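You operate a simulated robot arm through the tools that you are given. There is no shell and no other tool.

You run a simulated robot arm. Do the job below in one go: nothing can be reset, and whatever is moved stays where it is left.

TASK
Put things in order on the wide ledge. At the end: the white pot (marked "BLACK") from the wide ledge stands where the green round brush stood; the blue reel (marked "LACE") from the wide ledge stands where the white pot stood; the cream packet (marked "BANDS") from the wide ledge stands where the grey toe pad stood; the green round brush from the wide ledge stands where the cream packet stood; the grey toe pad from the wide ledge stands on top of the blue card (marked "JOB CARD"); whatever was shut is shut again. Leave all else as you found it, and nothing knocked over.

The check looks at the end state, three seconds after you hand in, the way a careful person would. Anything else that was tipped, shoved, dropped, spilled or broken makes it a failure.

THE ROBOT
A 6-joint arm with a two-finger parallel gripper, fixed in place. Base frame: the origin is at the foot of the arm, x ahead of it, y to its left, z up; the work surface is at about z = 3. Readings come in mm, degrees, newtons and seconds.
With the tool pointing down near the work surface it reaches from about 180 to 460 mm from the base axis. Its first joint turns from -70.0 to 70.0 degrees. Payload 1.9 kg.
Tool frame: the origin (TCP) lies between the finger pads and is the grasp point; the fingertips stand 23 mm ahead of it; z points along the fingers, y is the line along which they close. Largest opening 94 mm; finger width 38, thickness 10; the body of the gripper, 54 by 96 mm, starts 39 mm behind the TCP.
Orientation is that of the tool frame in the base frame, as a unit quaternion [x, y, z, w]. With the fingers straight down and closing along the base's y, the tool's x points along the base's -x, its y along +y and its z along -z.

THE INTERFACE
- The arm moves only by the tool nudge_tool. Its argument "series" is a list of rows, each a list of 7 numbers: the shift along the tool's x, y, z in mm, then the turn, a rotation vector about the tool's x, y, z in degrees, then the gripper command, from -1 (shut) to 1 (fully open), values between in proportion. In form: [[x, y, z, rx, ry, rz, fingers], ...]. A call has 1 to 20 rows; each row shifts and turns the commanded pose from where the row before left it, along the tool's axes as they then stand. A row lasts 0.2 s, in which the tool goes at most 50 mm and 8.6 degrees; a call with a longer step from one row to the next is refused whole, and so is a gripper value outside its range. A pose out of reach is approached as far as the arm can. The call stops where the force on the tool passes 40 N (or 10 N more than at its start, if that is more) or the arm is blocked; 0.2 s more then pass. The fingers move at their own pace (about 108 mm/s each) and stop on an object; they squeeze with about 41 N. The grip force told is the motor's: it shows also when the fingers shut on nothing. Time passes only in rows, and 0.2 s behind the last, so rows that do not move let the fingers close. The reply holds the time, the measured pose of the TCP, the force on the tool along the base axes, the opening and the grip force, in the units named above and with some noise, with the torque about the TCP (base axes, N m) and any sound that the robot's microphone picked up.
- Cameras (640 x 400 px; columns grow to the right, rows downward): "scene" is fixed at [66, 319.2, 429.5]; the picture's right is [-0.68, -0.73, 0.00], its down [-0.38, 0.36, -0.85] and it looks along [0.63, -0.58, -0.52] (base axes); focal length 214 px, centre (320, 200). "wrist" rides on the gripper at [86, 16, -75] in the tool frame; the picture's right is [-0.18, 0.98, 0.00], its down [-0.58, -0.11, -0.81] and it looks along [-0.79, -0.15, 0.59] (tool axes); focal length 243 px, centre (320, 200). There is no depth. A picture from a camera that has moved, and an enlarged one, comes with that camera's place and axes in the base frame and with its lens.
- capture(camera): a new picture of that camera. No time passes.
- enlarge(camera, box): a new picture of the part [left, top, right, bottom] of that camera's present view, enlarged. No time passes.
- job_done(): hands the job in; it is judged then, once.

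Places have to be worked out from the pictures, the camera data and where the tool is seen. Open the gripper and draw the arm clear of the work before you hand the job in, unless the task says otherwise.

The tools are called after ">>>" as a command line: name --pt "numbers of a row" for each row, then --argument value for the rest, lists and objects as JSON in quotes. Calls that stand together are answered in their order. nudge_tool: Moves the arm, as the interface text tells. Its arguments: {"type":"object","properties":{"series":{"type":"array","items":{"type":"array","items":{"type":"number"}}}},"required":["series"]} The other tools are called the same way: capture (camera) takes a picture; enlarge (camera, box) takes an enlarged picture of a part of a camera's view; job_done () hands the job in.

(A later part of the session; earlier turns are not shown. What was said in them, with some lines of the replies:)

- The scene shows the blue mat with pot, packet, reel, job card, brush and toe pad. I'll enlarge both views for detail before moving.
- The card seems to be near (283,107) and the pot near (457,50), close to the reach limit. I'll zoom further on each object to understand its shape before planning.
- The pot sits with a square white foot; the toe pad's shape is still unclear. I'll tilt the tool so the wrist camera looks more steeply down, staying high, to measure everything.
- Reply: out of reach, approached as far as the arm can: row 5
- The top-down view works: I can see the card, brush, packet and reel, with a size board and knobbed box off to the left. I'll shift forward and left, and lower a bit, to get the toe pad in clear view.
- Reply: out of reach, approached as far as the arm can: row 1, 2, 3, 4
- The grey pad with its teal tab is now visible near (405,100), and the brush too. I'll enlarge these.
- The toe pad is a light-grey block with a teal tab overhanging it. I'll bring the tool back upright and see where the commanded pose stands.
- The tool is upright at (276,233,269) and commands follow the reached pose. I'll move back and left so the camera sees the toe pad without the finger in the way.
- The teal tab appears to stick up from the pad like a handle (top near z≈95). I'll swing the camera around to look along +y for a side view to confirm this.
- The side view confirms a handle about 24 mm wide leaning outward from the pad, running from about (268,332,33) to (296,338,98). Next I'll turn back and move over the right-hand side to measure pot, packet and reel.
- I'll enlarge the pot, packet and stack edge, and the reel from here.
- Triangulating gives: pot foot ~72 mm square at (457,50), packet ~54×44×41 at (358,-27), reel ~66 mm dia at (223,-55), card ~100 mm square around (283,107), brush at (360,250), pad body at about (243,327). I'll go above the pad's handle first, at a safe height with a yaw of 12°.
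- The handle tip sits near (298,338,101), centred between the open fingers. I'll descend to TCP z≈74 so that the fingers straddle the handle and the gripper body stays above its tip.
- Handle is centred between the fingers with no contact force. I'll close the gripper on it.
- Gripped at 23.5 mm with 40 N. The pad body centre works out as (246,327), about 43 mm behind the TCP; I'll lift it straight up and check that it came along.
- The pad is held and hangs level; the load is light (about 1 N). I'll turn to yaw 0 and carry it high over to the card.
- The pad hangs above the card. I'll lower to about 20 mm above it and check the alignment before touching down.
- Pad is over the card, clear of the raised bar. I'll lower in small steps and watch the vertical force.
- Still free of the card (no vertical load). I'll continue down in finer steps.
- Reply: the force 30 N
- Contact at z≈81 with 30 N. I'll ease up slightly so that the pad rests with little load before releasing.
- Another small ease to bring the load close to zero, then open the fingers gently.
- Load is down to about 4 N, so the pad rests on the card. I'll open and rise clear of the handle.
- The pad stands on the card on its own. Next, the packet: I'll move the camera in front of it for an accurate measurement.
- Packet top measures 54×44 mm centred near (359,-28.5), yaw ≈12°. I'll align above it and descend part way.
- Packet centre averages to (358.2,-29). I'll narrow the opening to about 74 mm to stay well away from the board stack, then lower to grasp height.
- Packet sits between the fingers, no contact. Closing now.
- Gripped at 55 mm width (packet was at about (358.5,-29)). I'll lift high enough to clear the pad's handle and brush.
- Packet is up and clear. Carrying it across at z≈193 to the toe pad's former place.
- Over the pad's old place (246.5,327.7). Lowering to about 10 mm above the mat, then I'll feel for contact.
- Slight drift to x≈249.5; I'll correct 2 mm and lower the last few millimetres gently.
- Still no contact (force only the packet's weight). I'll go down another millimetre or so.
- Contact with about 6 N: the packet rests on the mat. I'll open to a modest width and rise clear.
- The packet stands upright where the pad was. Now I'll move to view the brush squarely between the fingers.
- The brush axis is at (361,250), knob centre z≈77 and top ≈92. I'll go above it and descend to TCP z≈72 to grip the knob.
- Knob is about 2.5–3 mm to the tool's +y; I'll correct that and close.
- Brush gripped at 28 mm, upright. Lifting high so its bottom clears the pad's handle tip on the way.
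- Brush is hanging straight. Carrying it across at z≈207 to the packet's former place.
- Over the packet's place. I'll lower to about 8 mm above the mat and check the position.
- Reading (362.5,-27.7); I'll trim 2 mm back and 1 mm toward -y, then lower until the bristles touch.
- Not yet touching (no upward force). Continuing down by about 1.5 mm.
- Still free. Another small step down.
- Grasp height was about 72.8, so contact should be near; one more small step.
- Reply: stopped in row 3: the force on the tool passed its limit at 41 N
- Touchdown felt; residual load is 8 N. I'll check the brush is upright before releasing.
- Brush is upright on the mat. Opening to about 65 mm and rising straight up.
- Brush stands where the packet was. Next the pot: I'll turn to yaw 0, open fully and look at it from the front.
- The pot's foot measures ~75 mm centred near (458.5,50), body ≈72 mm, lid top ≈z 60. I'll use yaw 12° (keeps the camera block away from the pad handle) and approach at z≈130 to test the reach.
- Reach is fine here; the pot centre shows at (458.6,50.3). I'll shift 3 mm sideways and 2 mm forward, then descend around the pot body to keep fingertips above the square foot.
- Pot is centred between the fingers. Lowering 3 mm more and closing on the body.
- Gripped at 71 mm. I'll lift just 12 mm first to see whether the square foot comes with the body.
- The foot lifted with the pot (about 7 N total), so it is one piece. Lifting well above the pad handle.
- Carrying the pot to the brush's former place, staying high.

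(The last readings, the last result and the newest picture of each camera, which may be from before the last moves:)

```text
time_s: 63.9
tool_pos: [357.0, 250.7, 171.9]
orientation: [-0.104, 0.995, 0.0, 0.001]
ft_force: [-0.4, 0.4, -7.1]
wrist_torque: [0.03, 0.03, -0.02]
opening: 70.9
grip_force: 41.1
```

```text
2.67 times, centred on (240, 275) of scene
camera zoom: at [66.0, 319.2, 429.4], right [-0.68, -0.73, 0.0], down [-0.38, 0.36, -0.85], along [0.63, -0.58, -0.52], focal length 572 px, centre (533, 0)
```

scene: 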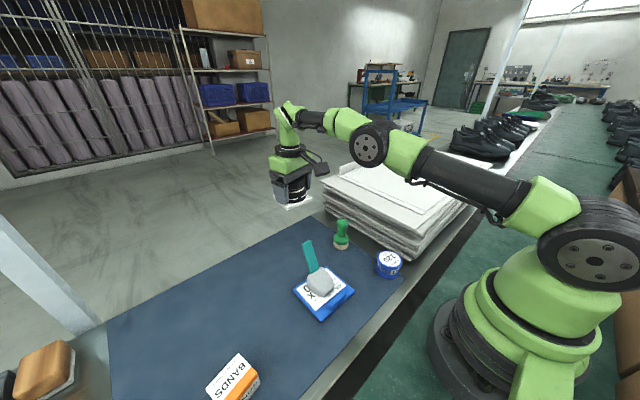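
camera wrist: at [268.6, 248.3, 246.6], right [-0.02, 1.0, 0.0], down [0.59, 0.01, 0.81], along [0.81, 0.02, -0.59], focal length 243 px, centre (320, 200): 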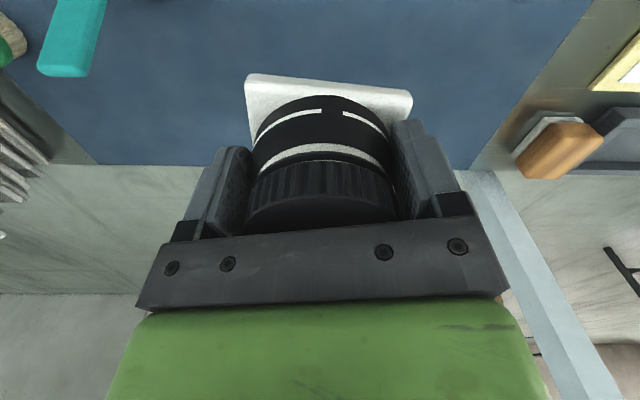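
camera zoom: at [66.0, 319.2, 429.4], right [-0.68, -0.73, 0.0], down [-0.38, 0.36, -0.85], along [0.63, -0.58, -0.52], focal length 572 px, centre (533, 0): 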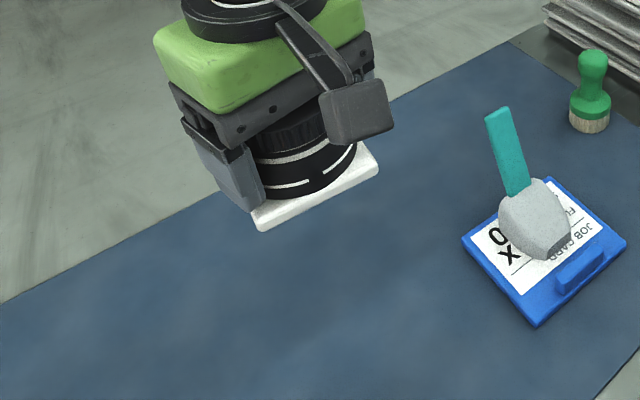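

Over the brush's former place. Lowering to about 7 mm above the mat.

>>> nudge_tool --pt "0 0 30 0 0 0 -1" --pt "0 0 30 0 0 0 -1" --pt "0 0 30 0 0 0 -1" --pt "0 0 22 0 0 0 -1" --pt "0 0 14 0 0 0 -1" --pt "0 0 0 0 0 0 -1"

>>> enlarge --camera "scene" --box '[160, 240, 320, 360]'

```text
time_s: 65.3
tool_pos: [354.8, 251.0, 48.6]
orientation: [-0.104, 0.995, 0.001, 0.002]
ft_force: [-0.3, 0.5, -8.3]
wrist_torque: [-0.04, 0.04, 0.01]
opening: 70.8
grip_force: 40.7
```

```text
3.33 times, centred on (240, 300) of scene
camera zoom: at [66.1, 319.2, 429.4], right [-0.68, -0.73, 0.0], down [-0.38, 0.36, -0.85], along [0.63, -0.58, -0.52], focal length 715 px, centre (587, -133)
```

zoom: 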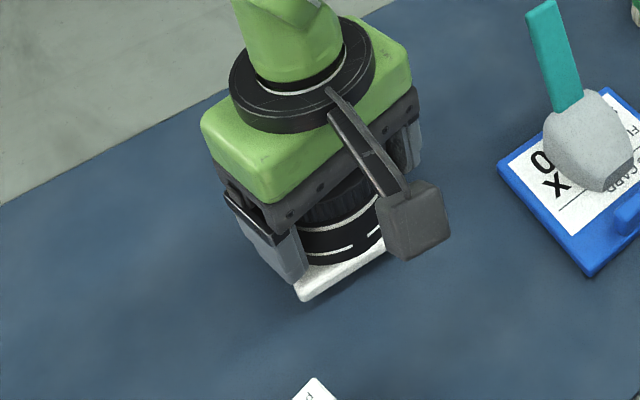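

Slightly off (+1.5 mm in y); trimming and lowering toward contact at ~z 38.

>>> nudge_tool --pt "-0.7 -1.5 4 0 0 0 -1" --pt "0 0 3 0 0 0 -1" --pt "0 0 1 0 0 0 -1" --pt "0 0 0 0 0 0 -1"

```text
time_s: 66.3
tool_pos: [358.1, 248.4, 39.8]
orientation: [-0.104, 0.995, 0.0, 0.0]
ft_force: [-0.2, 0.4, -6.8]
wrist_torque: [0.01, 0.06, -0.01]
opening: 70.8
grip_force: 41.1
```

Still carrying the full weight (−6.8 N). Stepping down gently.

>>> nudge_tool --pt "0 0 0.7 0 0 0 -1" --pt "0 0 0.5 0 0 0 -1" --pt "0 0 0 0 0 0 -1"

```text
time_s: 67.1
tool_pos: [358.8, 249.3, 39.6]
orientation: [-0.103, 0.995, 0.001, 0.001]
ft_force: [-0.2, 0.7, -7.2]
wrist_torque: [-0.03, 0.07, 0.01]
opening: 70.9
grip_force: 40.6
```

No contact yet; continuing in sub-millimetre steps.

>>> nudge_tool --pt "0 0 0.6 0 0 0 -1" --pt "0 0 0.4 0 0 0 -1" --pt "0 0 0 0 0 0 -1"

```text
time_s: 67.9
tool_pos: [358.8, 249.6, 37.4]
orientation: [-0.103, 0.995, 0.0, 0.001]
ft_force: [0.2, -0.3, -7.9]
wrist_torque: [-0.01, 0.01, 0.03]
opening: 70.9
grip_force: 40.6
```

Still hanging; another small step.

>>> nudge_tool --pt "0 0 0.6 0 0 0 -1" --pt "0 0 0.4 0 0 0 -1" --pt "0 0 0 0 0 0 -1"

```text
time_s: 68.7
tool_pos: [358.8, 248.3, 38.0]
orientation: [-0.104, 0.995, 0.001, 0.002]
ft_force: [-2.4, -3.1, 14.0]
wrist_torque: [-0.81, 0.66, -0.05]
opening: 71.1
grip_force: 41.6
```

Contact (about 14 N). I'll ease 0.4 mm and check, then release.

>>> nudge_tool --pt "0 0 -0.4 0 0 0 -1" --pt "0 0 0 0 0 0 -1"

>>> enlarge --camera "scene" --box '[160, 240, 320, 360]'

```text
time_s: 69.3
tool_pos: [358.1, 249.0, 38.7]
orientation: [-0.105, 0.994, 0.002, 0.002]
ft_force: [6.2, 4.4, 1.5]
wrist_torque: [-0.21, 0.15, 0.1]
opening: 71.2
grip_force: 41.1
```

```text
3.33 times, centred on (240, 300) of scene
camera zoom: at [66.0, 319.2, 429.5], right [-0.68, -0.73, 0.0], down [-0.38, 0.36, -0.85], along [0.63, -0.58, -0.52], focal length 715 px, centre (587, -133)
```

zoom: 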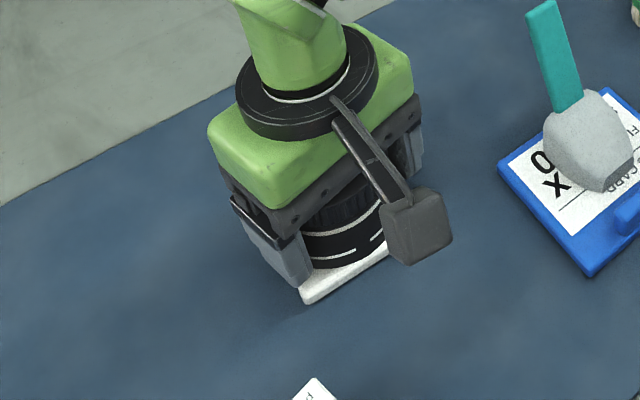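

The pot rests on the mat with almost no vertical load. Opening fully and rising straight up.

>>> nudge_tool --pt "0 0 0 0 0 0 0.7" --pt "0 0 0 0 0 0 1" --pt "0 0 0 0 0 0 1" --pt "0 0 -10 0 0 0 1" --pt "0 0 -25 0 0 0 1" --pt "0 0 -30 0 0 0 1" --pt "0 0 -30 0 0 0 1" --pt "0 0 -30 0 0 0 1" --pt "0 0 -20 0 0 0 1" --pt "0 0 0 0 0 0 1"

>>> capture --camera "wrist"

>>> enlarge --camera "scene" --box '[160, 240, 320, 360]'

```text
time_s: 71.5
tool_pos: [356.1, 248.9, 180.3]
orientation: [-0.104, 0.995, 0.0, 0.001]
ft_force: [-0.3, 0.5, -0.1]
wrist_torque: [-0.03, -0.01, 0.01]
opening: 93.7
grip_force: 0.0
```

```text
taken
camera wrist: at [268.5, 246.5, 254.9], right [-0.02, 1.0, 0.0], down [0.59, 0.01, 0.81], along [0.81, 0.02, -0.59], focal length 243 px, centre (320, 200)
```

wrist: 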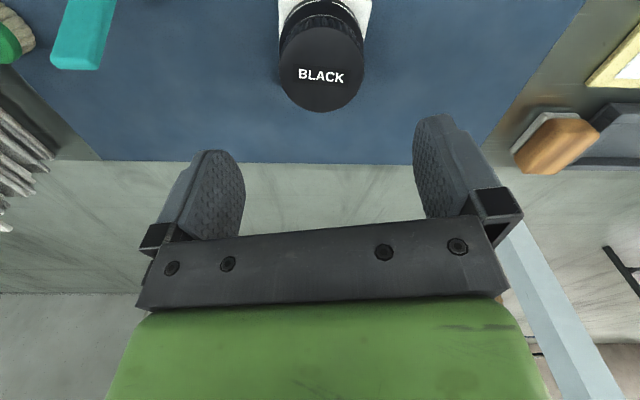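

```text
3.33 times, centred on (240, 300) of scene
camera zoom: at [66.0, 319.2, 429.5], right [-0.68, -0.73, 0.0], down [-0.38, 0.36, -0.85], along [0.63, -0.58, -0.52], focal length 715 px, centre (587, -133)
```

zoom: 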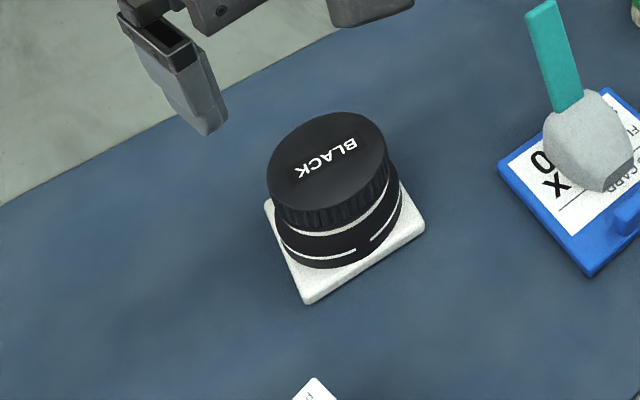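

Pot stands upright at about (360.8,250.4). Last, the reel: I'll move to a viewpoint with the reel in the camera.

>>> nudge_tool --pt "0 0 0 0 0 6 1" --pt "0 0 0 0 0 6 1" --pt "23.5 -38.2 0 0 0 0 1" --pt "23.5 -38.2 0 0 0 0 1" --pt "23.5 -38.2 0 0 0 0 1" --pt "23.5 -38.2 0 0 0 0 1" --pt "23.5 -38.2 0 0 0 0 1" --pt "23.5 -38.2 0 0 0 0 1" --pt "0 0 0 0 0 0 1"

>>> capture --camera "wrist"

>>> enlarge --camera "wrist" --box '[150, 20, 310, 140]'

```text
time_s: 73.5
tool_pos: [217.3, 19.3, 182.9]
orientation: [0.002, 1.0, 0.001, 0.001]
ft_force: [0.2, 0.1, 0.0]
wrist_torque: [0.0, 0.02, 0.02]
opening: 94.0
grip_force: 0.1
```

```text
taken
camera wrist: at [130.2, 34.8, 258.3], right [0.19, 0.98, 0.0], down [0.58, -0.11, 0.81], along [0.79, -0.15, -0.59], focal length 243 px, centre (320, 200)
```

wrist: 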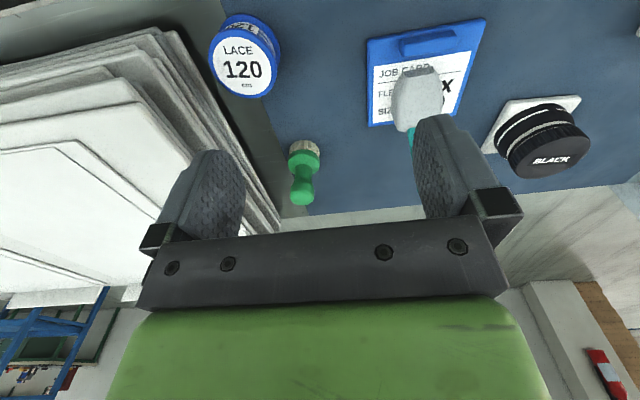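

```text
3.33 times, centred on (230, 80) of wrist
camera zoom: at [130.2, 34.8, 258.3], right [0.19, 0.98, 0.0], down [0.58, -0.11, 0.81], along [0.79, -0.15, -0.59], focal length 809 px, centre (620, 600)
```

zoom: 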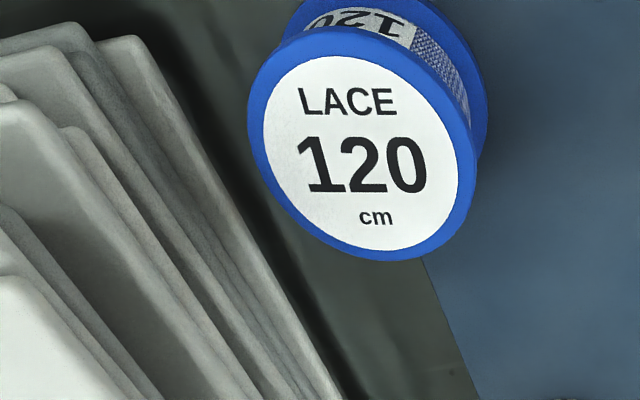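

The reel's top disc is near (220,-53), top z≈37. For clearance from the board stack I'll use yaw −90° (closing along x, camera on the +y side), so I rotate in place and then look at the reel.

>>> nudge_tool --pt "0 0 0 0 0 8.2 1" --pt "0 0 0 0 0 8.2 1" --pt "0 0 0 0 0 8.2 1" --pt "0 0 0 0 0 8.2 1" --pt "0 0 0 0 0 8.2 1" --pt "0 0 0 0 0 8.2 1" --pt "0 0 0 0 0 8.2 1" --pt "0 0 0 0 0 8.2 1" --pt "0 0 0 0 0 8.2 1" --pt "0 0 0 0 0 8.2 1" --pt "0 0 0 0 0 8 1" --pt "0 0 0 0 0 0 1"

>>> capture --camera "wrist"

```text
time_s: 76.1
tool_pos: [217.2, 19.5, 182.6]
orientation: [0.709, 0.706, 0.001, 0.0]
ft_force: [-0.3, 0.3, 0.4]
wrist_torque: [-0.03, 0.02, -0.01]
opening: 93.9
grip_force: 0.0
```

```text
taken
camera wrist: at [232.8, 105.6, 257.4], right [0.98, -0.19, 0.0], down [-0.11, -0.58, 0.81], along [-0.15, -0.79, -0.59], focal length 243 px, centre (320, 200)
```

wrist: 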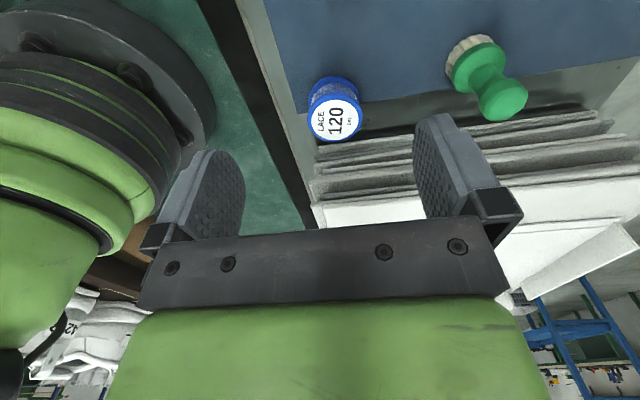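

From this side the reel centre shows at about (220,-53.5). I'll move over it, with the TCP 5–6 mm on the robot-favourable side (+y) so that the far placement stays within reach, and drop to z≈100.

>>> nudge_tool --pt "-22.5 1 20 0 0 0 1" --pt "-22.5 1 25 0 0 0 1" --pt "-22.5 1 25 0 0 0 1" --pt "0 0 10 0 0 0 1" --pt "0 0 0 0 0 0 1"

>>> capture --camera "wrist"

>>> enlarge --camera "scene" --box '[320, 170, 460, 290]'

```text
time_s: 77.3
tool_pos: [219.7, -49.3, 102.5]
orientation: [0.708, 0.707, 0.002, 0.001]
ft_force: [0.1, 0.4, -0.2]
wrist_torque: [0.01, -0.01, 0.0]
opening: 94.3
grip_force: 0.0
```

```text
taken
camera wrist: at [235.2, 36.7, 176.8], right [0.98, -0.19, 0.0], down [-0.11, -0.58, 0.81], along [-0.15, -0.79, -0.59], focal length 243 px, centre (320, 200)
```

wrist: 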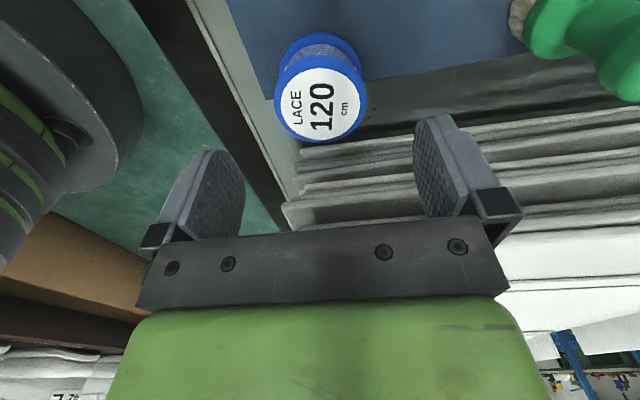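

```text
3.33 times, centred on (390, 230) of scene
camera zoom: at [66.0, 319.2, 429.5], right [-0.68, -0.73, 0.0], down [-0.38, 0.36, -0.85], along [0.63, -0.58, -0.52], focal length 715 px, centre (87, 100)
```

zoom: 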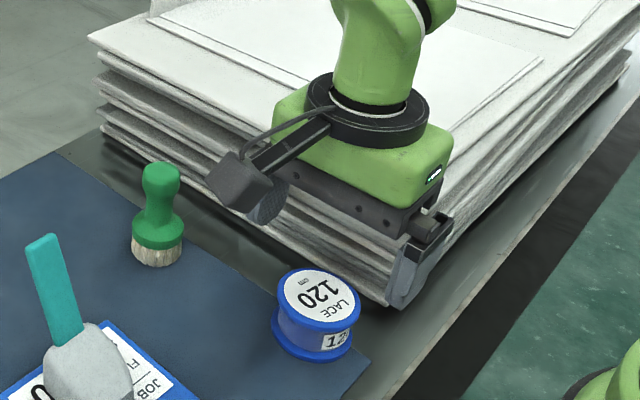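

The reel is centred between the fingers, roughly 2–4 mm ahead of the TCP. I'll back off 2 mm more for the offset and descend to grasp height.

>>> nudge_tool --pt "2.3 0.4 0 0 0 0 1" --pt "0 0 20 0 0 0 1" --pt "0 0 20 0 0 0 1" --pt "0 0 18 0 0 0 1" --pt "0 0 10 0 0 0 1" --pt "0 0 4 0 0 0 1" --pt "0 0 0 0 0 0 1"

>>> capture --camera "wrist"

>>> enlarge --camera "scene" --box '[320, 190, 460, 310]'

```text
time_s: 78.9
tool_pos: [220.2, -45.0, 30.0]
orientation: [0.708, 0.706, 0.002, 0.0]
ft_force: [0.4, 0.3, 0.0]
wrist_torque: [-0.01, 0.01, -0.04]
opening: 94.1
grip_force: 0.0
```

```text
taken
camera wrist: at [235.9, 41.3, 104.7], right [0.98, -0.19, 0.0], down [-0.11, -0.58, 0.81], along [-0.15, -0.79, -0.59], focal length 243 px, centre (320, 200)
```

wrist: 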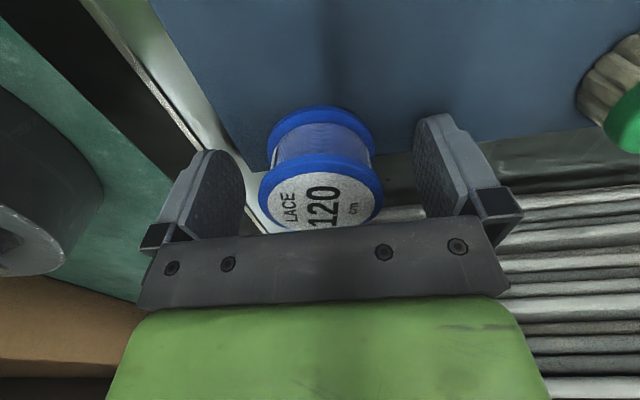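

```text
3.33 times, centred on (390, 250) of scene
camera zoom: at [66.0, 319.2, 429.5], right [-0.68, -0.73, 0.0], down [-0.38, 0.36, -0.85], along [0.63, -0.58, -0.52], focal length 715 px, centre (87, 33)
```

zoom: 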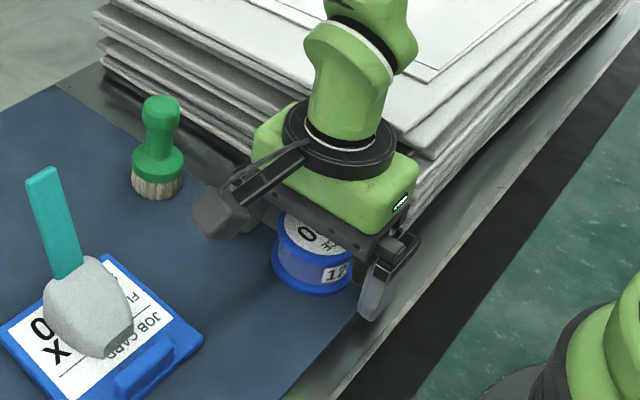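

I'll enlarge this view to judge precisely where the reel sits relative to the fingers.

>>> enlarge --camera "wrist" --box '[220, 90, 420, 240]'

```text
2.67 times, centred on (320, 165) of wrist
camera zoom: at [235.9, 41.3, 104.7], right [0.98, -0.19, 0.0], down [-0.11, -0.58, 0.81], along [-0.15, -0.79, -0.59], focal length 647 px, centre (320, 293)
```

zoom: 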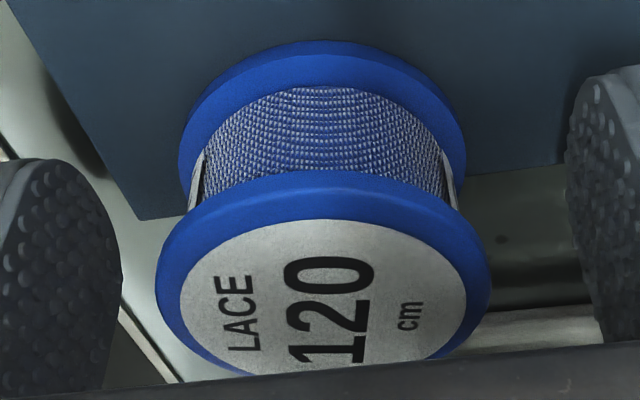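

Using the near rim of the lower flange, the reel centre is at about (218.5,-54.5) with its top near z≈30. I'll move 3.5 mm forward, 1 mm sideways, lower 1.5 mm, and close.

>>> nudge_tool --pt "-3.5 -1.2 0 0 0 0 1" --pt "0 0 1.5 0 0 0 1" --pt "0 0 0 0 0 0 0.7" --pt "0 0 0 0 0 0 0.45" --pt "0 0 0 0 0 0 -1" --pt "0 0 0 0 0 0 -1" --pt "0 0 0 0 0 0 -1"

>>> enlarge --camera "wrist" --box '[220, 90, 420, 240]'

```text
time_s: 80.5
tool_pos: [219.8, -49.7, 27.5]
orientation: [0.708, 0.706, 0.001, 0.0]
ft_force: [2.0, -0.8, 2.8]
wrist_torque: [-0.02, 0.0, 0.08]
opening: 56.6
grip_force: 41.1
```

```text
2.67 times, centred on (320, 165) of wrist
camera zoom: at [235.0, 37.3, 102.5], right [0.98, -0.19, 0.0], down [-0.11, -0.58, 0.81], along [-0.15, -0.79, -0.59], focal length 647 px, centre (320, 293)
```

zoom: 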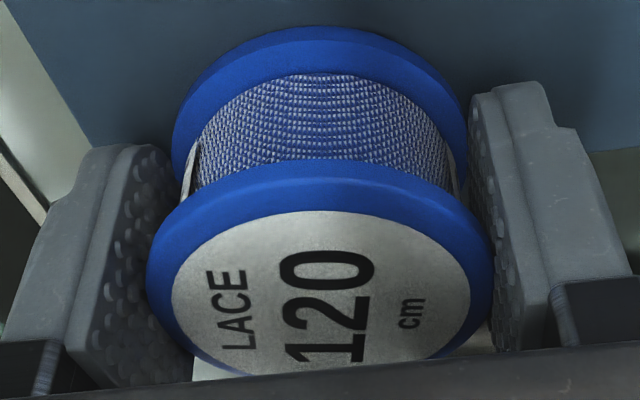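

The flange diameter is ~57 mm, so the reel centre is nearly under the TCP (f≈1–2 mm). I'll reopen a bit, back off 4 mm and regrip, so the far placement stays within reach.

>>> nudge_tool --pt "0 0 0 0 0 0 0.5" --pt "0 0 0 0 0 0 0.6" --pt "4 0 0 0 0 0 0.6" --pt "0 0 0 0 0 0 0.4" --pt "0 0 0 0 0 0 -1" --pt "0 0 0 0 0 0 -1" --pt "0 0 0 0 0 0 -1"

>>> enlarge --camera "wrist" --box '[220, 90, 420, 240]'

>>> enlarge --camera "scene" --box '[320, 190, 460, 310]'

```text
time_s: 82.1
tool_pos: [218.9, -45.3, 28.1]
orientation: [0.707, 0.707, 0.002, 0.0]
ft_force: [0.1, -0.3, 0.3]
wrist_torque: [0.04, 0.05, -0.01]
opening: 56.3
grip_force: 40.4
```

```text
2.67 times, centred on (320, 165) of wrist
camera zoom: at [235.0, 41.5, 102.7], right [0.98, -0.19, 0.0], down [-0.11, -0.58, 0.81], along [-0.15, -0.79, -0.59], focal length 647 px, centre (320, 293)
```

zoom: 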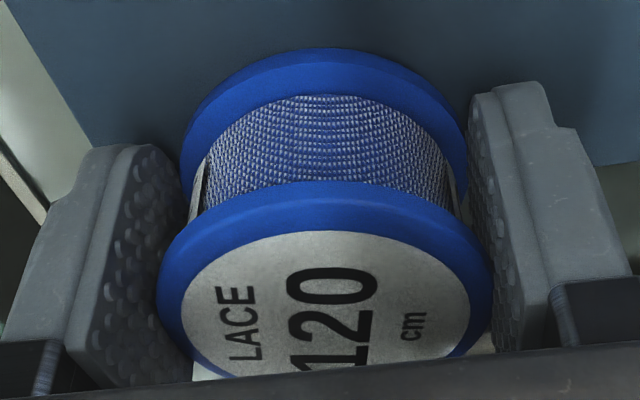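

```text
3.33 times, centred on (390, 250) of scene
camera zoom: at [66.0, 319.2, 429.5], right [-0.68, -0.73, 0.0], down [-0.38, 0.36, -0.85], along [0.63, -0.58, -0.52], focal length 715 px, centre (87, 33)
```

zoom: 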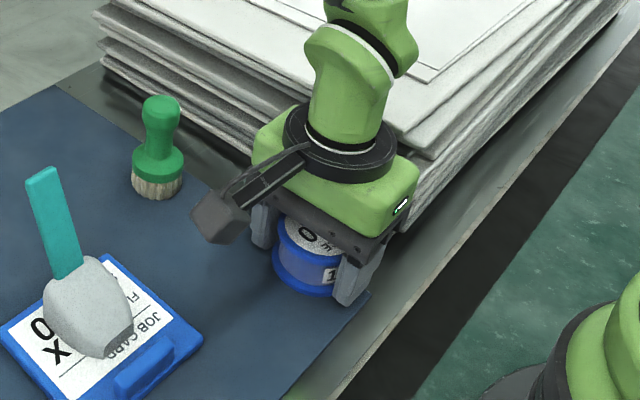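

Regripped at 56 mm with ~5 mm offset. Lifting straight up.

>>> nudge_tool --pt "0 0 -6 0 0 0 -1" --pt "0 0 -14 0 0 0 -1" --pt "0 0 -25 0 0 0 -1" --pt "0 0 -30 0 0 0 -1" --pt "0 0 -35 0 0 0 -1" --pt "0 0 -40 0 0 0 -1" --pt "0 0 0 0 0 0 -1"

>>> capture --camera "scene"

>>> capture --camera "wrist"

```text
time_s: 83.7
tool_pos: [216.8, -46.3, 177.4]
orientation: [0.707, 0.707, 0.002, 0.0]
ft_force: [1.0, 0.5, -1.2]
wrist_torque: [0.01, 0.0, 0.0]
opening: 56.4
grip_force: 41.8
```

```text
taken
```

scene: 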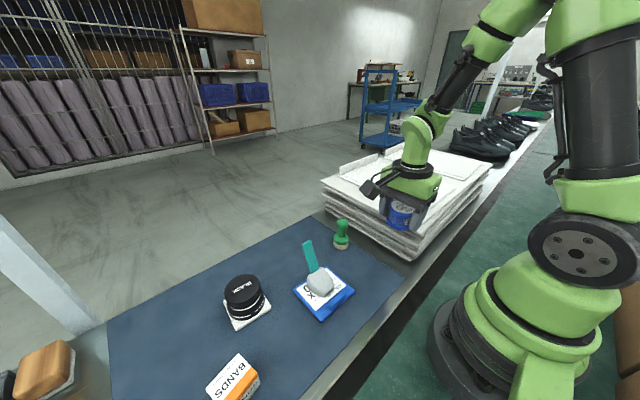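

```text
taken
camera wrist: at [233.2, 40.2, 251.8], right [0.98, -0.18, 0.0], down [-0.11, -0.58, 0.81], along [-0.15, -0.79, -0.59], focal length 243 px, centre (320, 200)
```

wrist: 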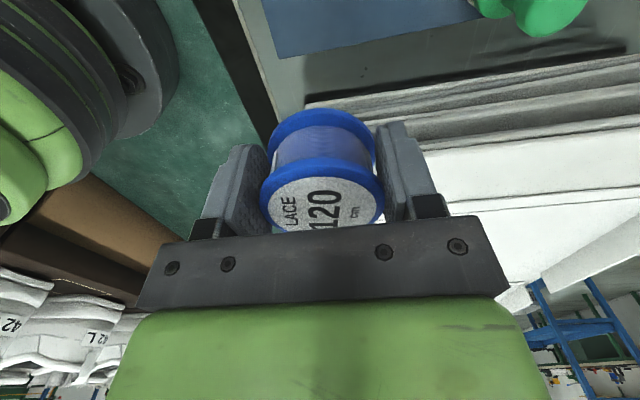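

The reel is held and clear. I'll rotate the tool to yaw +12° in place.

>>> nudge_tool --pt "0 0 0 0 0 -8.5 -1" --pt "0 0 0 0 0 -8.5 -1" --pt "0 0 0 0 0 -8.5 -1" --pt "0 0 0 0 0 -8.5 -1" --pt "0 0 0 0 0 -8.5 -1" --pt "0 0 0 0 0 -8.5 -1" --pt "0 0 0 0 0 -8.5 -1" --pt "0 0 0 0 0 -8.5 -1" --pt "0 0 0 0 0 -8.5 -1" --pt "0 0 0 0 0 -8.5 -1" --pt "0 0 0 0 0 -8.5 -1" --pt "0 0 0 0 0 -8.5 -1" --pt "0 0 0 0 0 0 -1"

```text
time_s: 86.5
tool_pos: [219.9, -44.6, 178.8]
orientation: [-0.104, 0.995, 0.001, 0.002]
ft_force: [0.2, -0.5, -0.6]
wrist_torque: [0.0, -0.02, 0.03]
opening: 56.5
grip_force: 40.9
```

Yaw is +12°. Carrying the reel high to the pot's former place.

>>> nudge_tool --pt "-41.6 7.3 0 0 0 0 -1" --pt "-41.6 7.3 0 0 0 0 -1" --pt "-41.6 7.3 0 0 0 0 -1" --pt "-41.6 7.3 0 0 0 0 -1" --pt "-41.6 7.3 0 0 0 0 -1" --pt "-41.6 7.3 0 0 0 0 -1" --pt "0 0 0 0 0 0 -1"

>>> capture --camera "wrist"

>>> capture --camera "scene"

```text
time_s: 88.1
tool_pos: [452.2, 49.7, 179.7]
orientation: [-0.103, 0.995, 0.0, 0.001]
ft_force: [0.5, -0.2, -1.0]
wrist_torque: [-0.01, 0.01, -0.01]
opening: 56.4
grip_force: 41.3
```

```text
taken
camera wrist: at [363.9, 48.5, 253.7], right [-0.02, 1.0, 0.0], down [0.59, 0.01, 0.81], along [0.81, 0.02, -0.59], focal length 243 px, centre (320, 200)
```

wrist: 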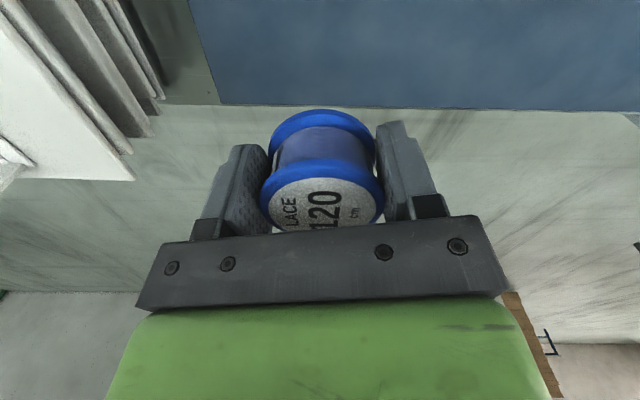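

```text
taken
```

scene: 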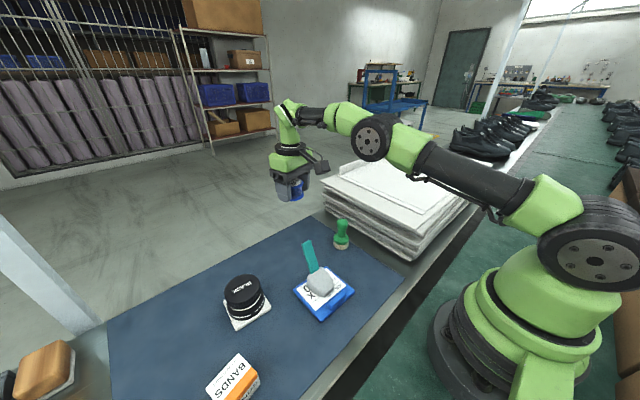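

In place above the pot's old spot. Lowering to about 7 mm above the mat.

>>> nudge_tool --pt "0 0 30 0 0 0 -1" --pt "0 0 30 0 0 0 -1" --pt "0 0 30 0 0 0 -1" --pt "0 0 30 0 0 0 -1" --pt "0 0 16 0 0 0 -1" --pt "0 0 8 0 0 0 -1" --pt "0 0 0 0 0 0 -1"

>>> enlarge --camera "scene" --box '[240, 170, 360, 270]'

>>> capture --camera "wrist"

```text
time_s: 89.7
tool_pos: [453.3, 50.9, 37.6]
orientation: [-0.104, 0.995, 0.001, 0.001]
ft_force: [-0.1, 0.1, -1.2]
wrist_torque: [-0.01, 0.0, 0.03]
opening: 56.5
grip_force: 41.3
```

```text
4.00 times, centred on (300, 220) of scene
camera zoom: at [66.0, 319.2, 429.5], right [-0.68, -0.73, 0.0], down [-0.38, 0.36, -0.85], along [0.63, -0.58, -0.52], focal length 858 px, centre (400, 120)
```

zoom: 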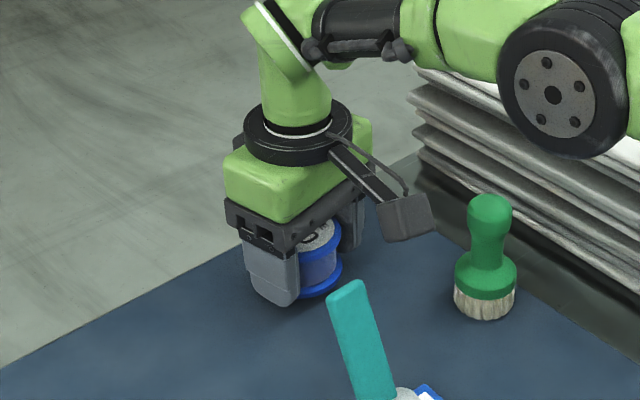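

```text
taken
camera wrist: at [364.9, 48.2, 110.9], right [-0.02, 1.0, 0.0], down [0.59, 0.01, 0.81], along [0.81, 0.02, -0.59], focal length 243 px, centre (320, 200)
```

wrist: 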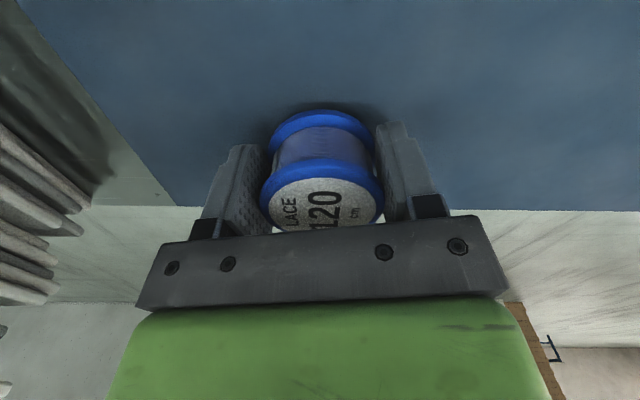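

Reel centre now at about (458,51). Lowering the remaining distance carefully.

>>> nudge_tool --pt "0 -0.8 4 0 0 0 -1" --pt "0 0 3 0 0 0 -1" --pt "0 0 0 0 0 0 -1"

```text
time_s: 90.5
tool_pos: [454.0, 48.7, 30.4]
orientation: [-0.103, 0.995, 0.001, 0.002]
ft_force: [0.0, -0.4, 0.0]
wrist_torque: [0.0, -0.01, -0.03]
opening: 56.5
grip_force: 41.1
```

No contact yet; continuing in small steps.

>>> nudge_tool --pt "0 0 0.7 0 0 0 -1" --pt "0 0 0.5 0 0 0 -1" --pt "0 0 0 0 0 0 -1"

```text
time_s: 91.3
tool_pos: [453.0, 48.3, 27.9]
orientation: [-0.103, 0.995, 0.001, 0.003]
ft_force: [0.5, 1.7, 3.2]
wrist_torque: [0.03, 0.06, -0.01]
opening: 56.6
grip_force: 41.2
```

Light contact (about 3 N). The reel rests on the mat, so I'll open and rise.

>>> nudge_tool --pt "0 0 0 0 0 0 0.4" --pt "0 0 0 0 0 0 0.8" --pt "0 0 0 0 0 0 0.8" --pt "0 0 -10 0 0 0 0.8" --pt "0 0 -25 0 0 0 0.8" --pt "0 0 -30 0 0 0 0.8" --pt "0 0 -35 0 0 0 0.8" --pt "0 0 -40 0 0 0 0.8" --pt "0 0 0 0 0 0 0.8"

>>> capture --camera "wrist"

>>> enlarge --camera "scene" --box '[240, 190, 400, 310]'

```text
time_s: 93.3
tool_pos: [456.7, 50.2, 169.2]
orientation: [-0.103, 0.995, 0.002, 0.002]
ft_force: [-0.9, 1.1, 0.0]
wrist_torque: [0.0, -0.01, 0.01]
opening: 84.5
grip_force: 0.1
```

```text
taken
camera wrist: at [367.8, 48.2, 242.2], right [-0.02, 1.0, 0.0], down [0.59, 0.01, 0.81], along [0.81, 0.02, -0.59], focal length 243 px, centre (320, 200)
```

wrist: 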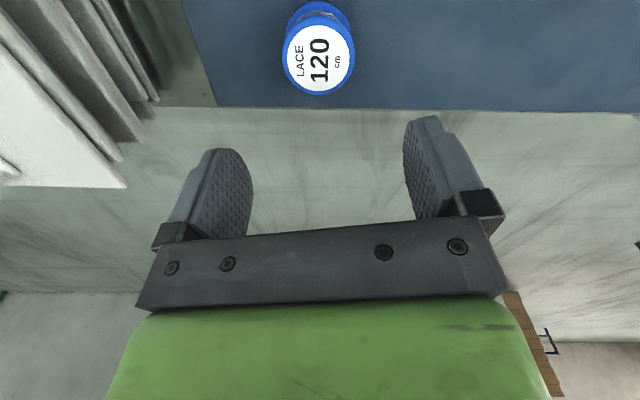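

```text
3.33 times, centred on (320, 250) of scene
camera zoom: at [66.0, 319.2, 429.5], right [-0.68, -0.73, 0.0], down [-0.38, 0.36, -0.85], along [0.63, -0.58, -0.52], focal length 715 px, centre (320, 33)
```

zoom: 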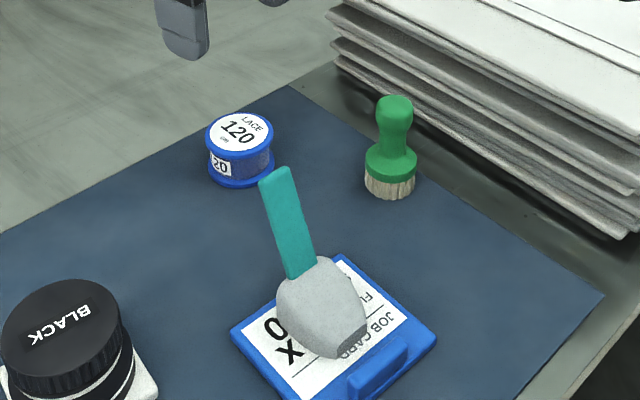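

Reel stands at the pot's former spot, everything upright. I'll turn to yaw 0 and draw the arm back up to its starting pose, clear of the work.

>>> nudge_tool --pt "0 0 -5 0 0 6 0.8" --pt "0 0 -5 0 0 6 1" --pt "26 15.4 -23.5 0 0 0 1" --pt "26 15.4 -23.5 0 0 0 1" --pt "26 15.4 -23.5 0 0 0 1" --pt "26 15.4 -23.5 0 0 0 1" --pt "26 15.4 -23.5 0 0 0 1" --pt "26 15.4 -23.5 0 0 0 1" --pt "26 15.4 -23.5 0 0 0 1" --pt "26 15.4 -23.5 0 0 0 1" --pt "0 0 0 0 0 0 1"

>>> capture --camera "scene"

>>> capture --camera "wrist"

>>> enlarge --camera "scene" --box '[100, 260, 340, 400]'

>>> enlarge --camera "scene" --box '[260, 200, 420, 300]'

```text
time_s: 95.7
tool_pos: [244.4, 172.1, 367.4]
orientation: [0.0, 1.0, 0.002, 0.002]
ft_force: [-0.3, -0.6, 0.2]
wrist_torque: [0.01, 0.03, 0.05]
opening: 93.7
grip_force: 0.1
```

```text
taken
```

scene: 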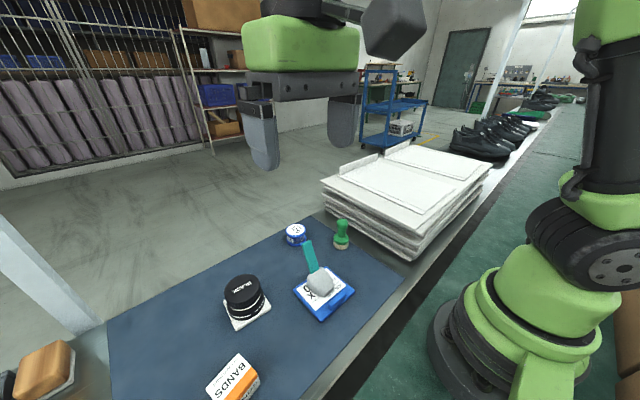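

```text
taken
camera wrist: at [158.1, 188.1, 441.4], right [0.19, 0.98, 0.0], down [0.58, -0.11, 0.81], along [0.79, -0.15, -0.59], focal length 243 px, centre (320, 200)
```

wrist: 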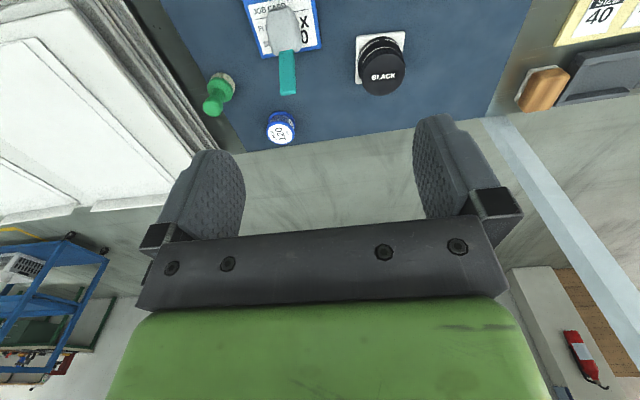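

```text
2.67 times, centred on (220, 330) of scene
camera zoom: at [66.0, 319.2, 429.5], right [-0.68, -0.73, 0.0], down [-0.38, 0.36, -0.85], along [0.63, -0.58, -0.52], focal length 572 px, centre (587, -147)
```

zoom: 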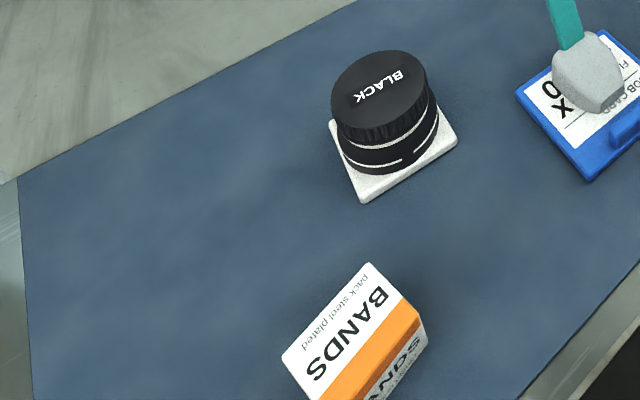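

```text
4.00 times, centred on (340, 250) of scene
camera zoom: at [66.0, 319.2, 429.5], right [-0.68, -0.73, 0.0], down [-0.38, 0.36, -0.85], along [0.63, -0.58, -0.52], focal length 858 px, centre (240, 0)
```

zoom: 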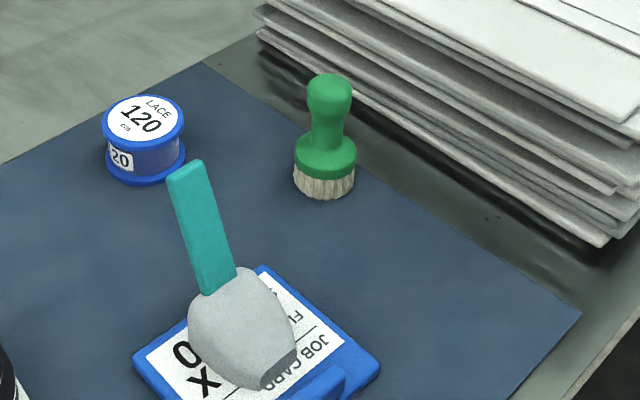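

Everything looks upright and in place. I'll double-check the pot, reel, brush and packet positions from this same start pose.

>>> enlarge --camera "wrist" --box '[340, 0, 640, 150]'

>>> enlarge --camera "wrist" --box '[100, 0, 340, 150]'

>>> enlarge --camera "wrist" --box '[320, 10, 440, 110]'

>>> enlarge --camera "scene" --box '[180, 320, 280, 400]'

```text
2.13 times, centred on (490, 75) of wrist
camera zoom: at [158.1, 188.1, 441.4], right [0.19, 0.98, 0.0], down [0.58, -0.11, 0.81], along [0.79, -0.15, -0.59], focal length 518 px, centre (-43, 467)
```

zoom: 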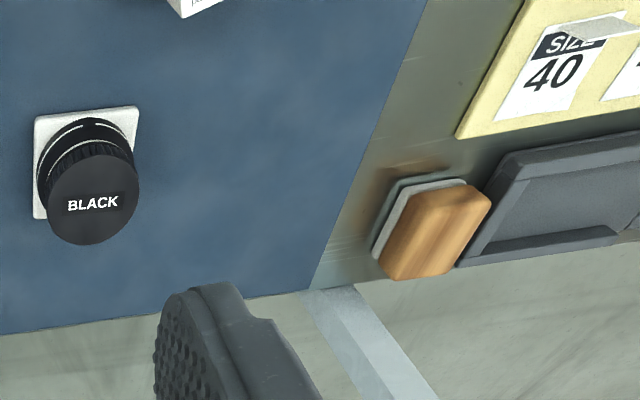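

```text
2.67 times, centred on (220, 75) of wrist
camera zoom: at [158.1, 188.1, 441.4], right [0.19, 0.98, 0.0], down [0.58, -0.11, 0.81], along [0.79, -0.15, -0.59], focal length 647 px, centre (587, 533)
```

zoom: 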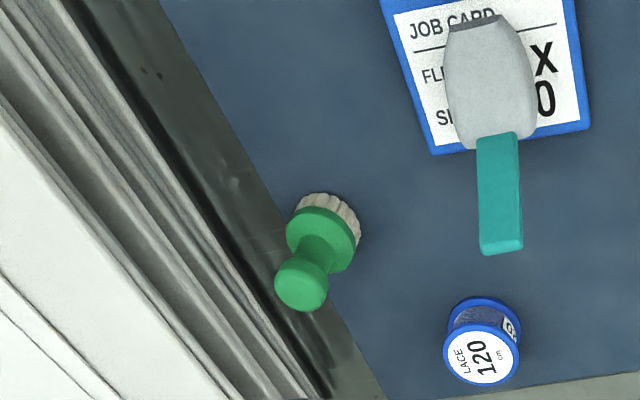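

```text
4.00 times, centred on (380, 60) of wrist
camera zoom: at [158.1, 188.1, 441.4], right [0.19, 0.98, 0.0], down [0.58, -0.11, 0.81], along [0.79, -0.15, -0.59], focal length 970 px, centre (80, 760)
```

zoom: 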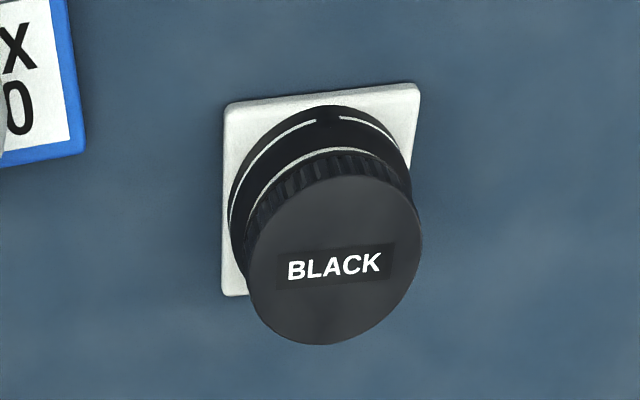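

```text
5.00 times, centred on (230, 360) of scene
camera zoom: at [66.0, 319.2, 429.5], right [-0.68, -0.73, 0.0], down [-0.38, 0.36, -0.85], along [0.63, -0.58, -0.52], focal length 1072 px, centre (770, -600)
```

zoom: 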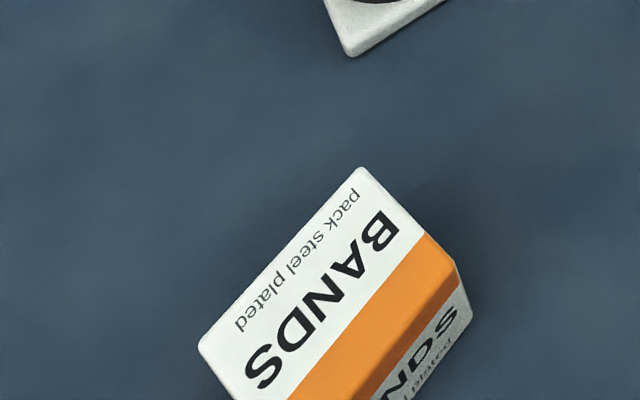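

All checks agree within a few millimetres: pot ≈(362,249), reel ≈(458,48), brush ≈(357,-30), packet ≈(248,326), pad standing on the card. The gripper is open and the arm is clear, so I'm handing in.

>>> job_done

```text
The job is handed in.
```

The ledge is rearranged as you asked and I've handed the job in. I haven't seen the result of the check. All five moves went through and nothing was tipped, dropped or knocked.

| Item | Where it stands now | Target (measured before moving) | Final position (last estimate) |
|---|---|---|---|
| Grey toe pad | On the blue job card, clear of its raised bar | On the card | On the card |
| Cream packet | Where the toe pad stood | (246, 327) | about (248, 326) |
| Green round brush | Where the packet stood | (358, -29) | about (357, -30) |
| White pot | Where the brush stood | (361, 250) | about (362, 249) |
| Blue reel | Where the pot stood | (459, 50) | about (458, 48) |

Positions are x, y in mm. I worked them out from the camera pictures, so allow a few millimetres either way.

- **Shut items:** I didn't need to open anything, and the pot's lid stayed on throughout.
- **Rotation:** I placed items by position only. The pot was not turned, and the packet kept its original heading. The reel and the toe pad now face slightly different ways than before.
- **Arm:** it is back near its starting pose with the gripper open.
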